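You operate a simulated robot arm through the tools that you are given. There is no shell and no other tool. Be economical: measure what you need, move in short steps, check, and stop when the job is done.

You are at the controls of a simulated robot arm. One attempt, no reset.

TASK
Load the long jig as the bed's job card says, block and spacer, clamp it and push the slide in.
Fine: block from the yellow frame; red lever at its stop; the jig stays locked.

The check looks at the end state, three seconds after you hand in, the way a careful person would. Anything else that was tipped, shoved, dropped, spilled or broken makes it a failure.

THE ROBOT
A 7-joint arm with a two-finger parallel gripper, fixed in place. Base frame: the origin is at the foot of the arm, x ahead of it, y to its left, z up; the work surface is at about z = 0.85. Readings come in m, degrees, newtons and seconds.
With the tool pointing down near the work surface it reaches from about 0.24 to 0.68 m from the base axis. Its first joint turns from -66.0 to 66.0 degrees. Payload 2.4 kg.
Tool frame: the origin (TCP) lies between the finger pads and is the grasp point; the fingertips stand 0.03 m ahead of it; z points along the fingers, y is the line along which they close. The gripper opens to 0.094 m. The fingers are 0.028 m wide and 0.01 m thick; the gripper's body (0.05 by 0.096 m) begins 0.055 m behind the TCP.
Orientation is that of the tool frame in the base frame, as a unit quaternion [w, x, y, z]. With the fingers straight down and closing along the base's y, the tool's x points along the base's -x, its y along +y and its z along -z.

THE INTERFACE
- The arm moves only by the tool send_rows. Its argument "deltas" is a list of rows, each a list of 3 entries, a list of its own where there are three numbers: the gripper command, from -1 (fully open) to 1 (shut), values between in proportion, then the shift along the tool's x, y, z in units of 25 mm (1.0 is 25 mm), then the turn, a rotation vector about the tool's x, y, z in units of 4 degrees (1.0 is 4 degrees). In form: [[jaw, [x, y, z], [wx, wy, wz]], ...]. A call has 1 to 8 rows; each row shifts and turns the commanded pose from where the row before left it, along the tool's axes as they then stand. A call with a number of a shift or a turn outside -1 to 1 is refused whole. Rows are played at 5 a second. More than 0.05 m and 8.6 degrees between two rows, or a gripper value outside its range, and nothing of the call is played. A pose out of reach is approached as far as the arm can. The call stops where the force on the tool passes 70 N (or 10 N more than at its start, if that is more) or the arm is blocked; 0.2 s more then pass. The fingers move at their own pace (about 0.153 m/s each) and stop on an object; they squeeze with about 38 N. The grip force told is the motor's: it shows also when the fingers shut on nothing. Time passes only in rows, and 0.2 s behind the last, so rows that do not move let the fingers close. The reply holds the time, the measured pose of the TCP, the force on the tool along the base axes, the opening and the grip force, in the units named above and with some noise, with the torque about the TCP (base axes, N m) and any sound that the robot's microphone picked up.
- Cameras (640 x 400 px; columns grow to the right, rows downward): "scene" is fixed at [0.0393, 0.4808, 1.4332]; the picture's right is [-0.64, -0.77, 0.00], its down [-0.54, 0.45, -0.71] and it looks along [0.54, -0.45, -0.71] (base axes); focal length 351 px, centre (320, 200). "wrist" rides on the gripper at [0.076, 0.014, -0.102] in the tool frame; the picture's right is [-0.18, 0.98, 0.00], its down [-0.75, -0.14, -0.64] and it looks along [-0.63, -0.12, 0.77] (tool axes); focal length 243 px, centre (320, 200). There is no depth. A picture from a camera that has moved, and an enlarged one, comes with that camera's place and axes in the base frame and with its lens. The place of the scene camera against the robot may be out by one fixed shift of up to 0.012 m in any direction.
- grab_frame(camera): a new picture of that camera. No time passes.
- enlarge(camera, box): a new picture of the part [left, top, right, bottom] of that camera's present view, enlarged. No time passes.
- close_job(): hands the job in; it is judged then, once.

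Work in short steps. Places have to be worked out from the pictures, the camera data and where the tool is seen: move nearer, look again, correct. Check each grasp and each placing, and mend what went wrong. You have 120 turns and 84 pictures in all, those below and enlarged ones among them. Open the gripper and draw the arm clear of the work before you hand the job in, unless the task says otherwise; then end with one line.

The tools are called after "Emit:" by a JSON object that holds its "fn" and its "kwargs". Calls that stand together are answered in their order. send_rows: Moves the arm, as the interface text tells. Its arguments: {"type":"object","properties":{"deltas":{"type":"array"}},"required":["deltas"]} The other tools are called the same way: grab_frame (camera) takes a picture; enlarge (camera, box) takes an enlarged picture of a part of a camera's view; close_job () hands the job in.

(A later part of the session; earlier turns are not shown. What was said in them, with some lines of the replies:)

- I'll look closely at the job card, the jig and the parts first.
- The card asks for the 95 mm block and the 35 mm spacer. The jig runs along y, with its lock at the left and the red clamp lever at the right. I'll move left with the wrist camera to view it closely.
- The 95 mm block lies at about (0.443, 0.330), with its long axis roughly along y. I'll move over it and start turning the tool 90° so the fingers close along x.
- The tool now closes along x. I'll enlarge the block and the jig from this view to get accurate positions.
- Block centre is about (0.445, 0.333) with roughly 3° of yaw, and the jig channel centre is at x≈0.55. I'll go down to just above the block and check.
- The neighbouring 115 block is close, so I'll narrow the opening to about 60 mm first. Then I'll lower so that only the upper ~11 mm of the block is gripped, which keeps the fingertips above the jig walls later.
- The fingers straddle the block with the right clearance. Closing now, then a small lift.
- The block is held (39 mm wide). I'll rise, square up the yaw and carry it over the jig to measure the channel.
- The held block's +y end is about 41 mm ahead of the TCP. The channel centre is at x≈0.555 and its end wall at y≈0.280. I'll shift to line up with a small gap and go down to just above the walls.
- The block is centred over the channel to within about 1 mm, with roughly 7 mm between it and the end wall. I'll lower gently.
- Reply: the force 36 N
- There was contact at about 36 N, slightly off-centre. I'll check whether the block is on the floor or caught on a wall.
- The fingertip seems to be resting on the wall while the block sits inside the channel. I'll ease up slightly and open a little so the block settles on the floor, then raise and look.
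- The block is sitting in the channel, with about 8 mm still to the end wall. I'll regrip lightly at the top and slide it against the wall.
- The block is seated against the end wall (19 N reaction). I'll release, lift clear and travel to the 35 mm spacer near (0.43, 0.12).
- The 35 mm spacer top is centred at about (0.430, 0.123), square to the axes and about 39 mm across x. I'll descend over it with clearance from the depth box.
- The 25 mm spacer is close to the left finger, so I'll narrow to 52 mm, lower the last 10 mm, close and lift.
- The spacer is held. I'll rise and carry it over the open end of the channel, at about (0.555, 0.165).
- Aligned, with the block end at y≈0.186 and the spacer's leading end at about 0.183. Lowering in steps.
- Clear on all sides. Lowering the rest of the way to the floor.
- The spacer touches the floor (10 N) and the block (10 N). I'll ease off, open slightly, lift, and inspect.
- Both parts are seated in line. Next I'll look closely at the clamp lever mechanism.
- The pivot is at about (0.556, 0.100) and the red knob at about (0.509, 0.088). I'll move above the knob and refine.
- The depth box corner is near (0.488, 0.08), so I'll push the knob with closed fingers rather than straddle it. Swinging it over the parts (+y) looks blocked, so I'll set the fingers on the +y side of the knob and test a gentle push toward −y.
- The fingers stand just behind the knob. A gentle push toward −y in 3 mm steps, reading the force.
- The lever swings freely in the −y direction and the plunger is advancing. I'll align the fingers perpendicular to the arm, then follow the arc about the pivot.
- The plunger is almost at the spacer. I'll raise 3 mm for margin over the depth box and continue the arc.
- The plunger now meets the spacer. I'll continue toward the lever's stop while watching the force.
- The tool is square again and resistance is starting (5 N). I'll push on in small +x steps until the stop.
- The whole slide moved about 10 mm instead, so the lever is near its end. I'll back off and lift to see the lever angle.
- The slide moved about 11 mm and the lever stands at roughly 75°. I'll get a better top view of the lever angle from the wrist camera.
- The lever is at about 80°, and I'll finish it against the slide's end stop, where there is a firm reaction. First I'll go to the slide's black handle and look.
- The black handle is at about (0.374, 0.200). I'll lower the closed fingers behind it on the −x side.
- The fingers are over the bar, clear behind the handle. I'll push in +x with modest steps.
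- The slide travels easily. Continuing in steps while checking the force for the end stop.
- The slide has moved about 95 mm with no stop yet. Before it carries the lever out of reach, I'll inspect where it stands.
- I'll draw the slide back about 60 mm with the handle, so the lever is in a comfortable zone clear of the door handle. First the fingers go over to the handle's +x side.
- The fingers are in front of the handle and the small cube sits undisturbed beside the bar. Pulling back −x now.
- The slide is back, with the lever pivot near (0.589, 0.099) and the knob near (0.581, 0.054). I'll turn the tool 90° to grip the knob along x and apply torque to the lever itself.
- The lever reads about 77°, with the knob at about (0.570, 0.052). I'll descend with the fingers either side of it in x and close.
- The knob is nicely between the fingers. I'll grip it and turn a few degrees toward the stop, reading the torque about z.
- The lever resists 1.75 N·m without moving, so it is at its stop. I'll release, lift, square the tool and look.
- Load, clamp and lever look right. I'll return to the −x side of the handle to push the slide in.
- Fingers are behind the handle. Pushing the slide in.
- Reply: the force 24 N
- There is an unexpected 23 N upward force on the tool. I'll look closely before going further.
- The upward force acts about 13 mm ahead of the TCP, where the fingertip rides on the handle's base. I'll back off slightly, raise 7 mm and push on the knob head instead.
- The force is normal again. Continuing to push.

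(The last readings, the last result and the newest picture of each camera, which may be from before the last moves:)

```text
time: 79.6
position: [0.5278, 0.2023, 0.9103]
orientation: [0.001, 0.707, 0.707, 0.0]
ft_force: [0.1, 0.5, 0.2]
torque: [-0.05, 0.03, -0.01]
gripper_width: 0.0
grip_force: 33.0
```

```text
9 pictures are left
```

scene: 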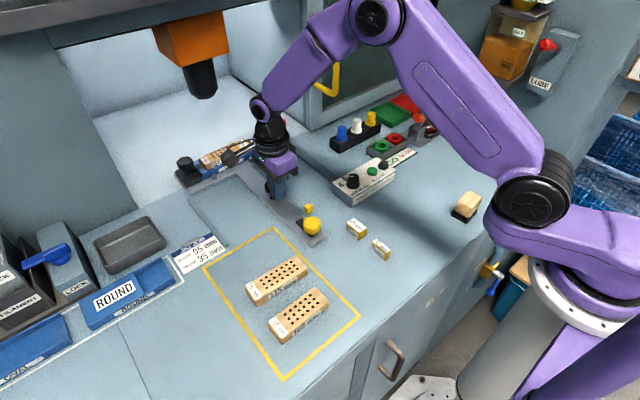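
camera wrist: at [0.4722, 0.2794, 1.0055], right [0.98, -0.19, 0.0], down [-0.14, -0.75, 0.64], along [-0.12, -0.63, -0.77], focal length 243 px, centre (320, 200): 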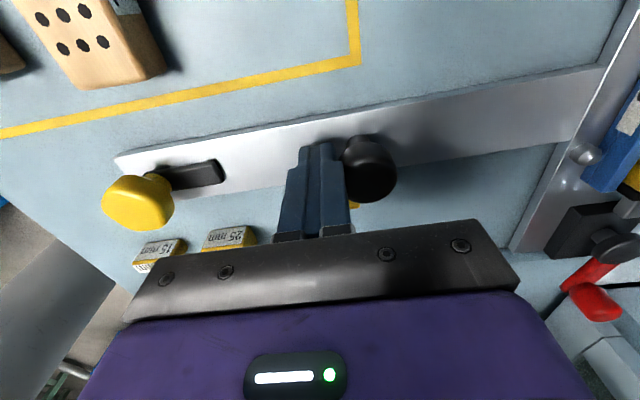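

The slide keeps travelling with the jig entering the machine. I'll continue in steps, still within reach.

Emit:
{"fn": "send_rows", "kwargs": {"deltas": [[1, [0, 0.3, 0], [0, 0, 0]], [1, [0, 0.3, 0], [0, 0, 0]], [1, [0, 0.3, 0], [0, 0, 0]], [1, [0, 0.3, 0], [0, 0, 0]]]}}

Emit:
{"fn": "send_rows", "kwargs": {"deltas": [[1, [0, 0.3, 0], [0, 0, 0]], [1, [0, 0.3, 0], [0, 0, 0]], [1, [0, 0.3, 0], [0, 0, 0]]]}}

Emit:
{"fn": "enlarge", "kwargs": {"camera": "scene", "box": [150, 70, 350, 250]}}

```text
time: 80.6
position: [0.5573, 0.2023, 0.9096]
orientation: [-0.001, 0.707, 0.707, 0.0]
ft_force: [-0.6, 0.2, -0.8]
torque: [-0.02, -0.01, -0.03]
gripper_width: 0.0
grip_force: 33.3
```

```text
time: 81.4
position: [0.5796, 0.2014, 0.9105]
orientation: [0.0, 0.707, 0.707, 0.0]
ft_force: [-0.8, 0.5, 0.4]
torque: [0.0, 0.0, 0.0]
gripper_width: 0.0
grip_force: 33.2
```

```text
2.22 times, centred on (250, 160) of scene
camera zoom: at [0.0393, 0.4808, 1.4332], right [-0.64, -0.77, 0.0], down [-0.54, 0.45, -0.71], along [0.54, -0.45, -0.71], focal length 780 px, centre (476, 289)
```

zoom: 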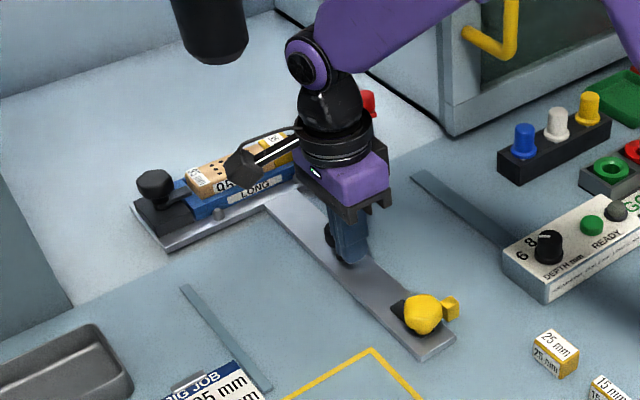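

The yellow knob at the bar's outer end lets me push further without overreaching. I'll back off, lift and go behind it (about x 0.47).

Emit:
{"fn": "send_rows", "kwargs": {"deltas": [[1, [0, -0.5, 0], [0, 0, 0]], [1, [0, -0.2, -1], [0, 0, 0]], [1, [0, -0.8, -1], [0, 0, 0]], [1, [0, -1, -0.8], [0, 0, 0]], [1, [0, -1, 0], [0, 0, 0]], [1, [0, -1, 0], [0, 0, 0]], [1, [0, -1, 0], [0, 0, 0]], [1, [0, -1, 0], [0, 0, 0]]]}}

Emit:
{"fn": "enlarge", "kwargs": {"camera": "scene", "box": [240, 150, 400, 270]}}

```text
time: 83.2
position: [0.4183, 0.2039, 0.9802]
orientation: [0.0, 0.707, 0.707, 0.0]
ft_force: [-0.3, -0.1, 0.1]
torque: [-0.01, -0.01, -0.02]
gripper_width: 0.0002
grip_force: 33.3
```

```text
3.33 times, centred on (320, 210) of scene
camera zoom: at [0.0393, 0.4808, 1.4332], right [-0.64, -0.77, 0.0], down [-0.54, 0.45, -0.71], along [0.54, -0.45, -0.71], focal length 1170 px, centre (320, 167)
```

zoom: 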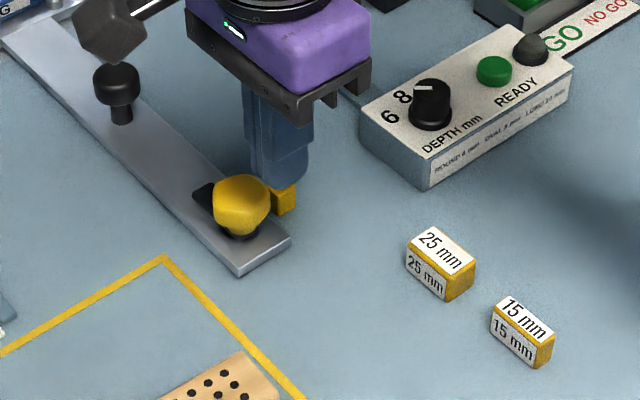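

Yellow knob is at about x 0.455–0.47. I'll come down well behind it at x≈0.395 and push gently.

Emit:
{"fn": "send_rows", "kwargs": {"deltas": [[1, [-0.1, -0.93, 0], [0, 0, 0]], [1, [0, 0, 0.9], [0, 0, 0]], [1, [0, 0, 0.9], [0, 0, 0]], [1, [0, 0, 0.95], [0, 0, 0]]]}}

Emit:
{"fn": "send_rows", "kwargs": {"deltas": [[1, [0, 0.3, 0], [0, 0, 0]], [1, [0, 0.3, 0], [0, 0, 0]], [1, [0, 0.3, 0], [0, 0, 0]], [1, [0, 0.3, 0], [0, 0, 0]], [1, [0, 0.3, 0], [0, 0, 0]], [1, [0, 0.3, 0], [0, 0, 0]]]}}

Emit:
{"fn": "send_rows", "kwargs": {"deltas": [[1, [0, 0.2, 0], [0, 0, 0]], [1, [0, 0.2, 0], [0, 0, 0]]]}}

Emit:
{"fn": "enlarge", "kwargs": {"camera": "scene", "box": [150, 70, 350, 250]}}

```text
time: 84.2
position: [0.3936, 0.2006, 0.9112]
orientation: [0.0, 0.707, 0.707, 0.0]
ft_force: [0.8, 0.0, -0.4]
torque: [0.04, 0.0, -0.02]
gripper_width: 0.0
grip_force: 33.1
```

```text
time: 85.6
position: [0.4389, 0.199, 0.9118]
orientation: [0.0, 0.708, 0.707, 0.001]
ft_force: [-1.2, 0.7, -0.8]
torque: [0.03, 0.04, 0.0]
gripper_width: 0.0
grip_force: 33.0
```

```text
time: 86.2
position: [0.4474, 0.1982, 0.9108]
orientation: [0.001, 0.707, 0.707, 0.0]
ft_force: [-0.5, 0.0, 0.2]
torque: [0.02, 0.02, 0.02]
gripper_width: 0.0001
grip_force: 32.8
```

```text
2.22 times, centred on (250, 160) of scene
camera zoom: at [0.0393, 0.4809, 1.4332], right [-0.64, -0.77, 0.0], down [-0.54, 0.45, -0.71], along [0.54, -0.45, -0.71], focal length 780 px, centre (476, 289)
```

zoom: 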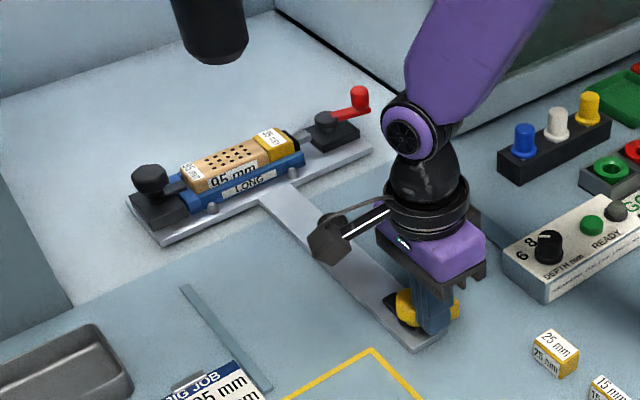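

The lever is still swung over and the load is intact. Continuing the push on the yellow knob.

Emit:
{"fn": "send_rows", "kwargs": {"deltas": [[1, [0, 0.3, 0], [0, 0, 0]], [1, [0, 0.3, 0], [0, 0, 0]], [1, [0, 0.3, 0], [0, 0, 0]], [1, [0, 0.3, 0], [0, 0, 0]], [1, [0, 0.3, 0], [0, 0, 0]], [1, [0, 0.3, 0], [0, 0, 0]]]}}

Emit:
{"fn": "send_rows", "kwargs": {"deltas": [[1, [0, 0.3, 0], [0, 0, 0]], [1, [0, 0.3, 0], [0, 0, 0]], [1, [0, 0.3, 0], [0, 0, 0]], [1, [0, 0.3, 0], [0, 0, 0]]]}}

Emit:
{"fn": "grab_frame", "kwargs": {"camera": "scene"}}

```text
time: 87.2
position: [0.4631, 0.2006, 0.9083]
orientation: [-0.009, 0.704, 0.71, -0.016]
ft_force: [-10.1, 0.2, 5.6]
torque: [0.04, 0.23, 0.0]
gripper_width: 0.0001
grip_force: 32.8
stopped in row 4: the force on the tool passed its limit at 77 N (the readings are from after the stop); the commanded pose is now the measured one
```

```text
time: 87.7
position: [0.4636, 0.2027, 0.909]
orientation: [-0.017, 0.702, 0.711, -0.032]
ft_force: [-9.1, -0.9, 8.9]
torque: [-0.05, 0.19, 0.0]
gripper_width: 0.0001
grip_force: 33.2
stopped in row 2: the force on the tool passed its limit at 77 N (the readings are from after the stop); the commanded pose is now the measured one
```

```text
5 pictures are left
```

scene: 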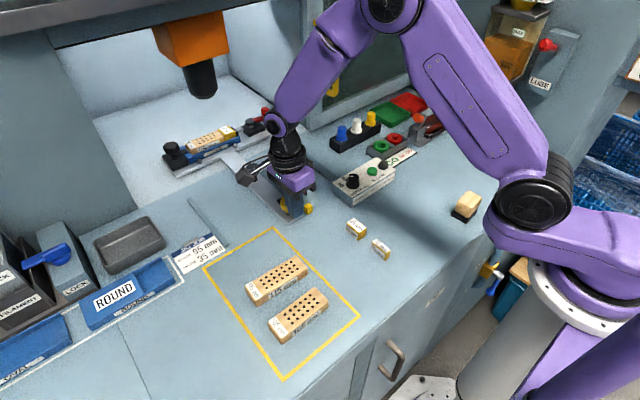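

The slide hit a firm stop at 77 N, twice. I'll back off, lift well clear and inspect the end state.

Emit:
{"fn": "send_rows", "kwargs": {"deltas": [[1, [0, -0.5, 0], [0, 0, 0]], [1, [0, -0.7, -0.2], [0, 0, 0]], [1, [0, -0.4, -1], [0, 0, 0]], [1, [0, 0, -1], [0, 0, 0]], [1, [0, 0, -1], [0, 0, 0]], [1, [0, -0.8, -1], [0, 0, 0]], [1, [0, -1, -1], [0, 0, 0]], [1, [0, -1, -0.5], [0, 0, 0]]]}}

Emit:
{"fn": "enlarge", "kwargs": {"camera": "scene", "box": [150, 80, 330, 250]}}

```text
time: 89.5
position: [0.3623, 0.2041, 1.0568]
orientation: [-0.017, 0.703, 0.71, -0.029]
ft_force: [-0.2, -0.1, -0.1]
torque: [0.01, 0.01, -0.02]
gripper_width: 0.0
grip_force: 33.0
```

```text
2.35 times, centred on (240, 165) of scene
camera zoom: at [0.0393, 0.4808, 1.4332], right [-0.64, -0.77, 0.0], down [-0.54, 0.45, -0.71], along [0.54, -0.45, -0.71], focal length 826 px, centre (508, 282)
```

zoom: 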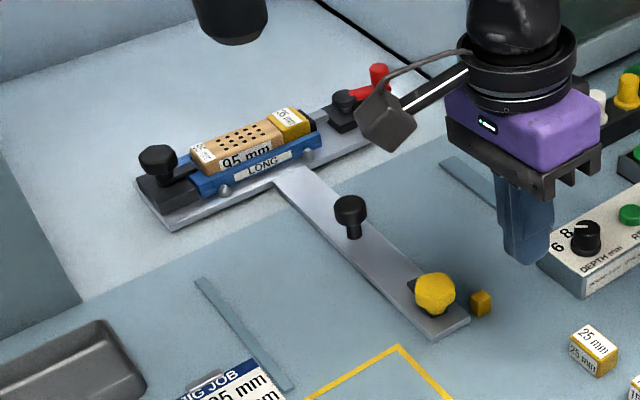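

The slide appears to be at its end. I'll draw the arm clear to the right, open the gripper and take an unobstructed view.

Emit:
{"fn": "send_rows", "kwargs": {"deltas": [[-0.5, [-1, 0, -0.5], [0, 0, 0]], [-1, [-1, 0, -0.5], [0, 0, 0]], [-1, [-1, 0, -0.5], [0, 0, 0]], [-1, [-1, 0, -0.3], [0, 0, 0]], [-1, [-1, -0.5, 0], [0, 0, 0]], [-1, [-1, -0.5, 0], [0, 0, 0]], [-1, [-1, 0, 0], [0, 0, 0]]]}}

Emit:
{"fn": "enlarge", "kwargs": {"camera": "scene", "box": [150, 60, 350, 240]}}

```text
time: 91.1
position: [0.347, 0.0299, 1.1053]
orientation: [-0.016, 0.703, 0.711, -0.029]
ft_force: [0.5, -0.1, -0.2]
torque: [0.01, -0.01, 0.01]
gripper_width: 0.0938
grip_force: 0.2
```

```text
2.22 times, centred on (250, 150) of scene
camera zoom: at [0.0393, 0.4808, 1.4332], right [-0.64, -0.77, 0.0], down [-0.54, 0.45, -0.71], along [0.54, -0.45, -0.71], focal length 780 px, centre (476, 311)
```

zoom: 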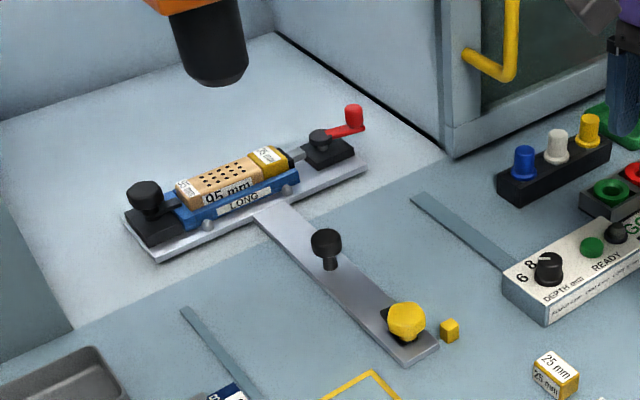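

Nothing obstructs the jig in the machine. One close check of the yellow knob and its black tongue, since I pushed on it.

Emit:
{"fn": "enlarge", "kwargs": {"camera": "scene", "box": [250, 160, 330, 230]}}

```text
5.71 times, centred on (290, 195) of scene
camera zoom: at [0.0393, 0.4808, 1.4332], right [-0.64, -0.77, 0.0], down [-0.54, 0.45, -0.71], along [0.54, -0.45, -0.71], focal length 2005 px, centre (491, 229)
```

zoom: 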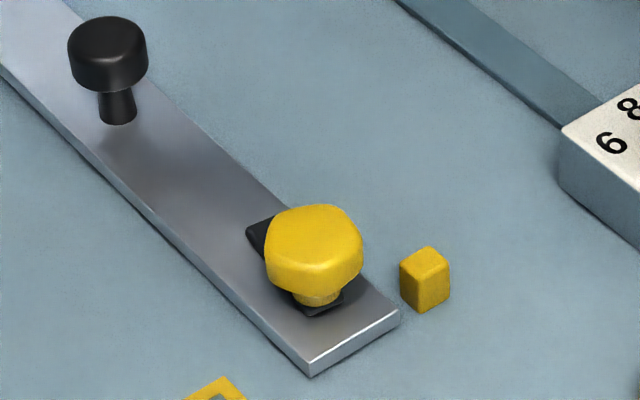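

The tongue and knob look unchanged apart from parallax. The small cube and the other parts stand where they were, the jig's black lock is untouched and the arm is clear with the gripper open. Handing in.

Emit:
{"fn": "close_job", "kwargs": {}}

```text
The job is handed in.
```

The job is handed in. The long jig holds the 95 mm block and 35 mm spacer and is clamped. The red lever stopped at about 80° and would not turn further at 1.75 N·m. The slide is pushed in until it stopped hard, the jig lock was not touched, and the arm is clear with the gripper open.
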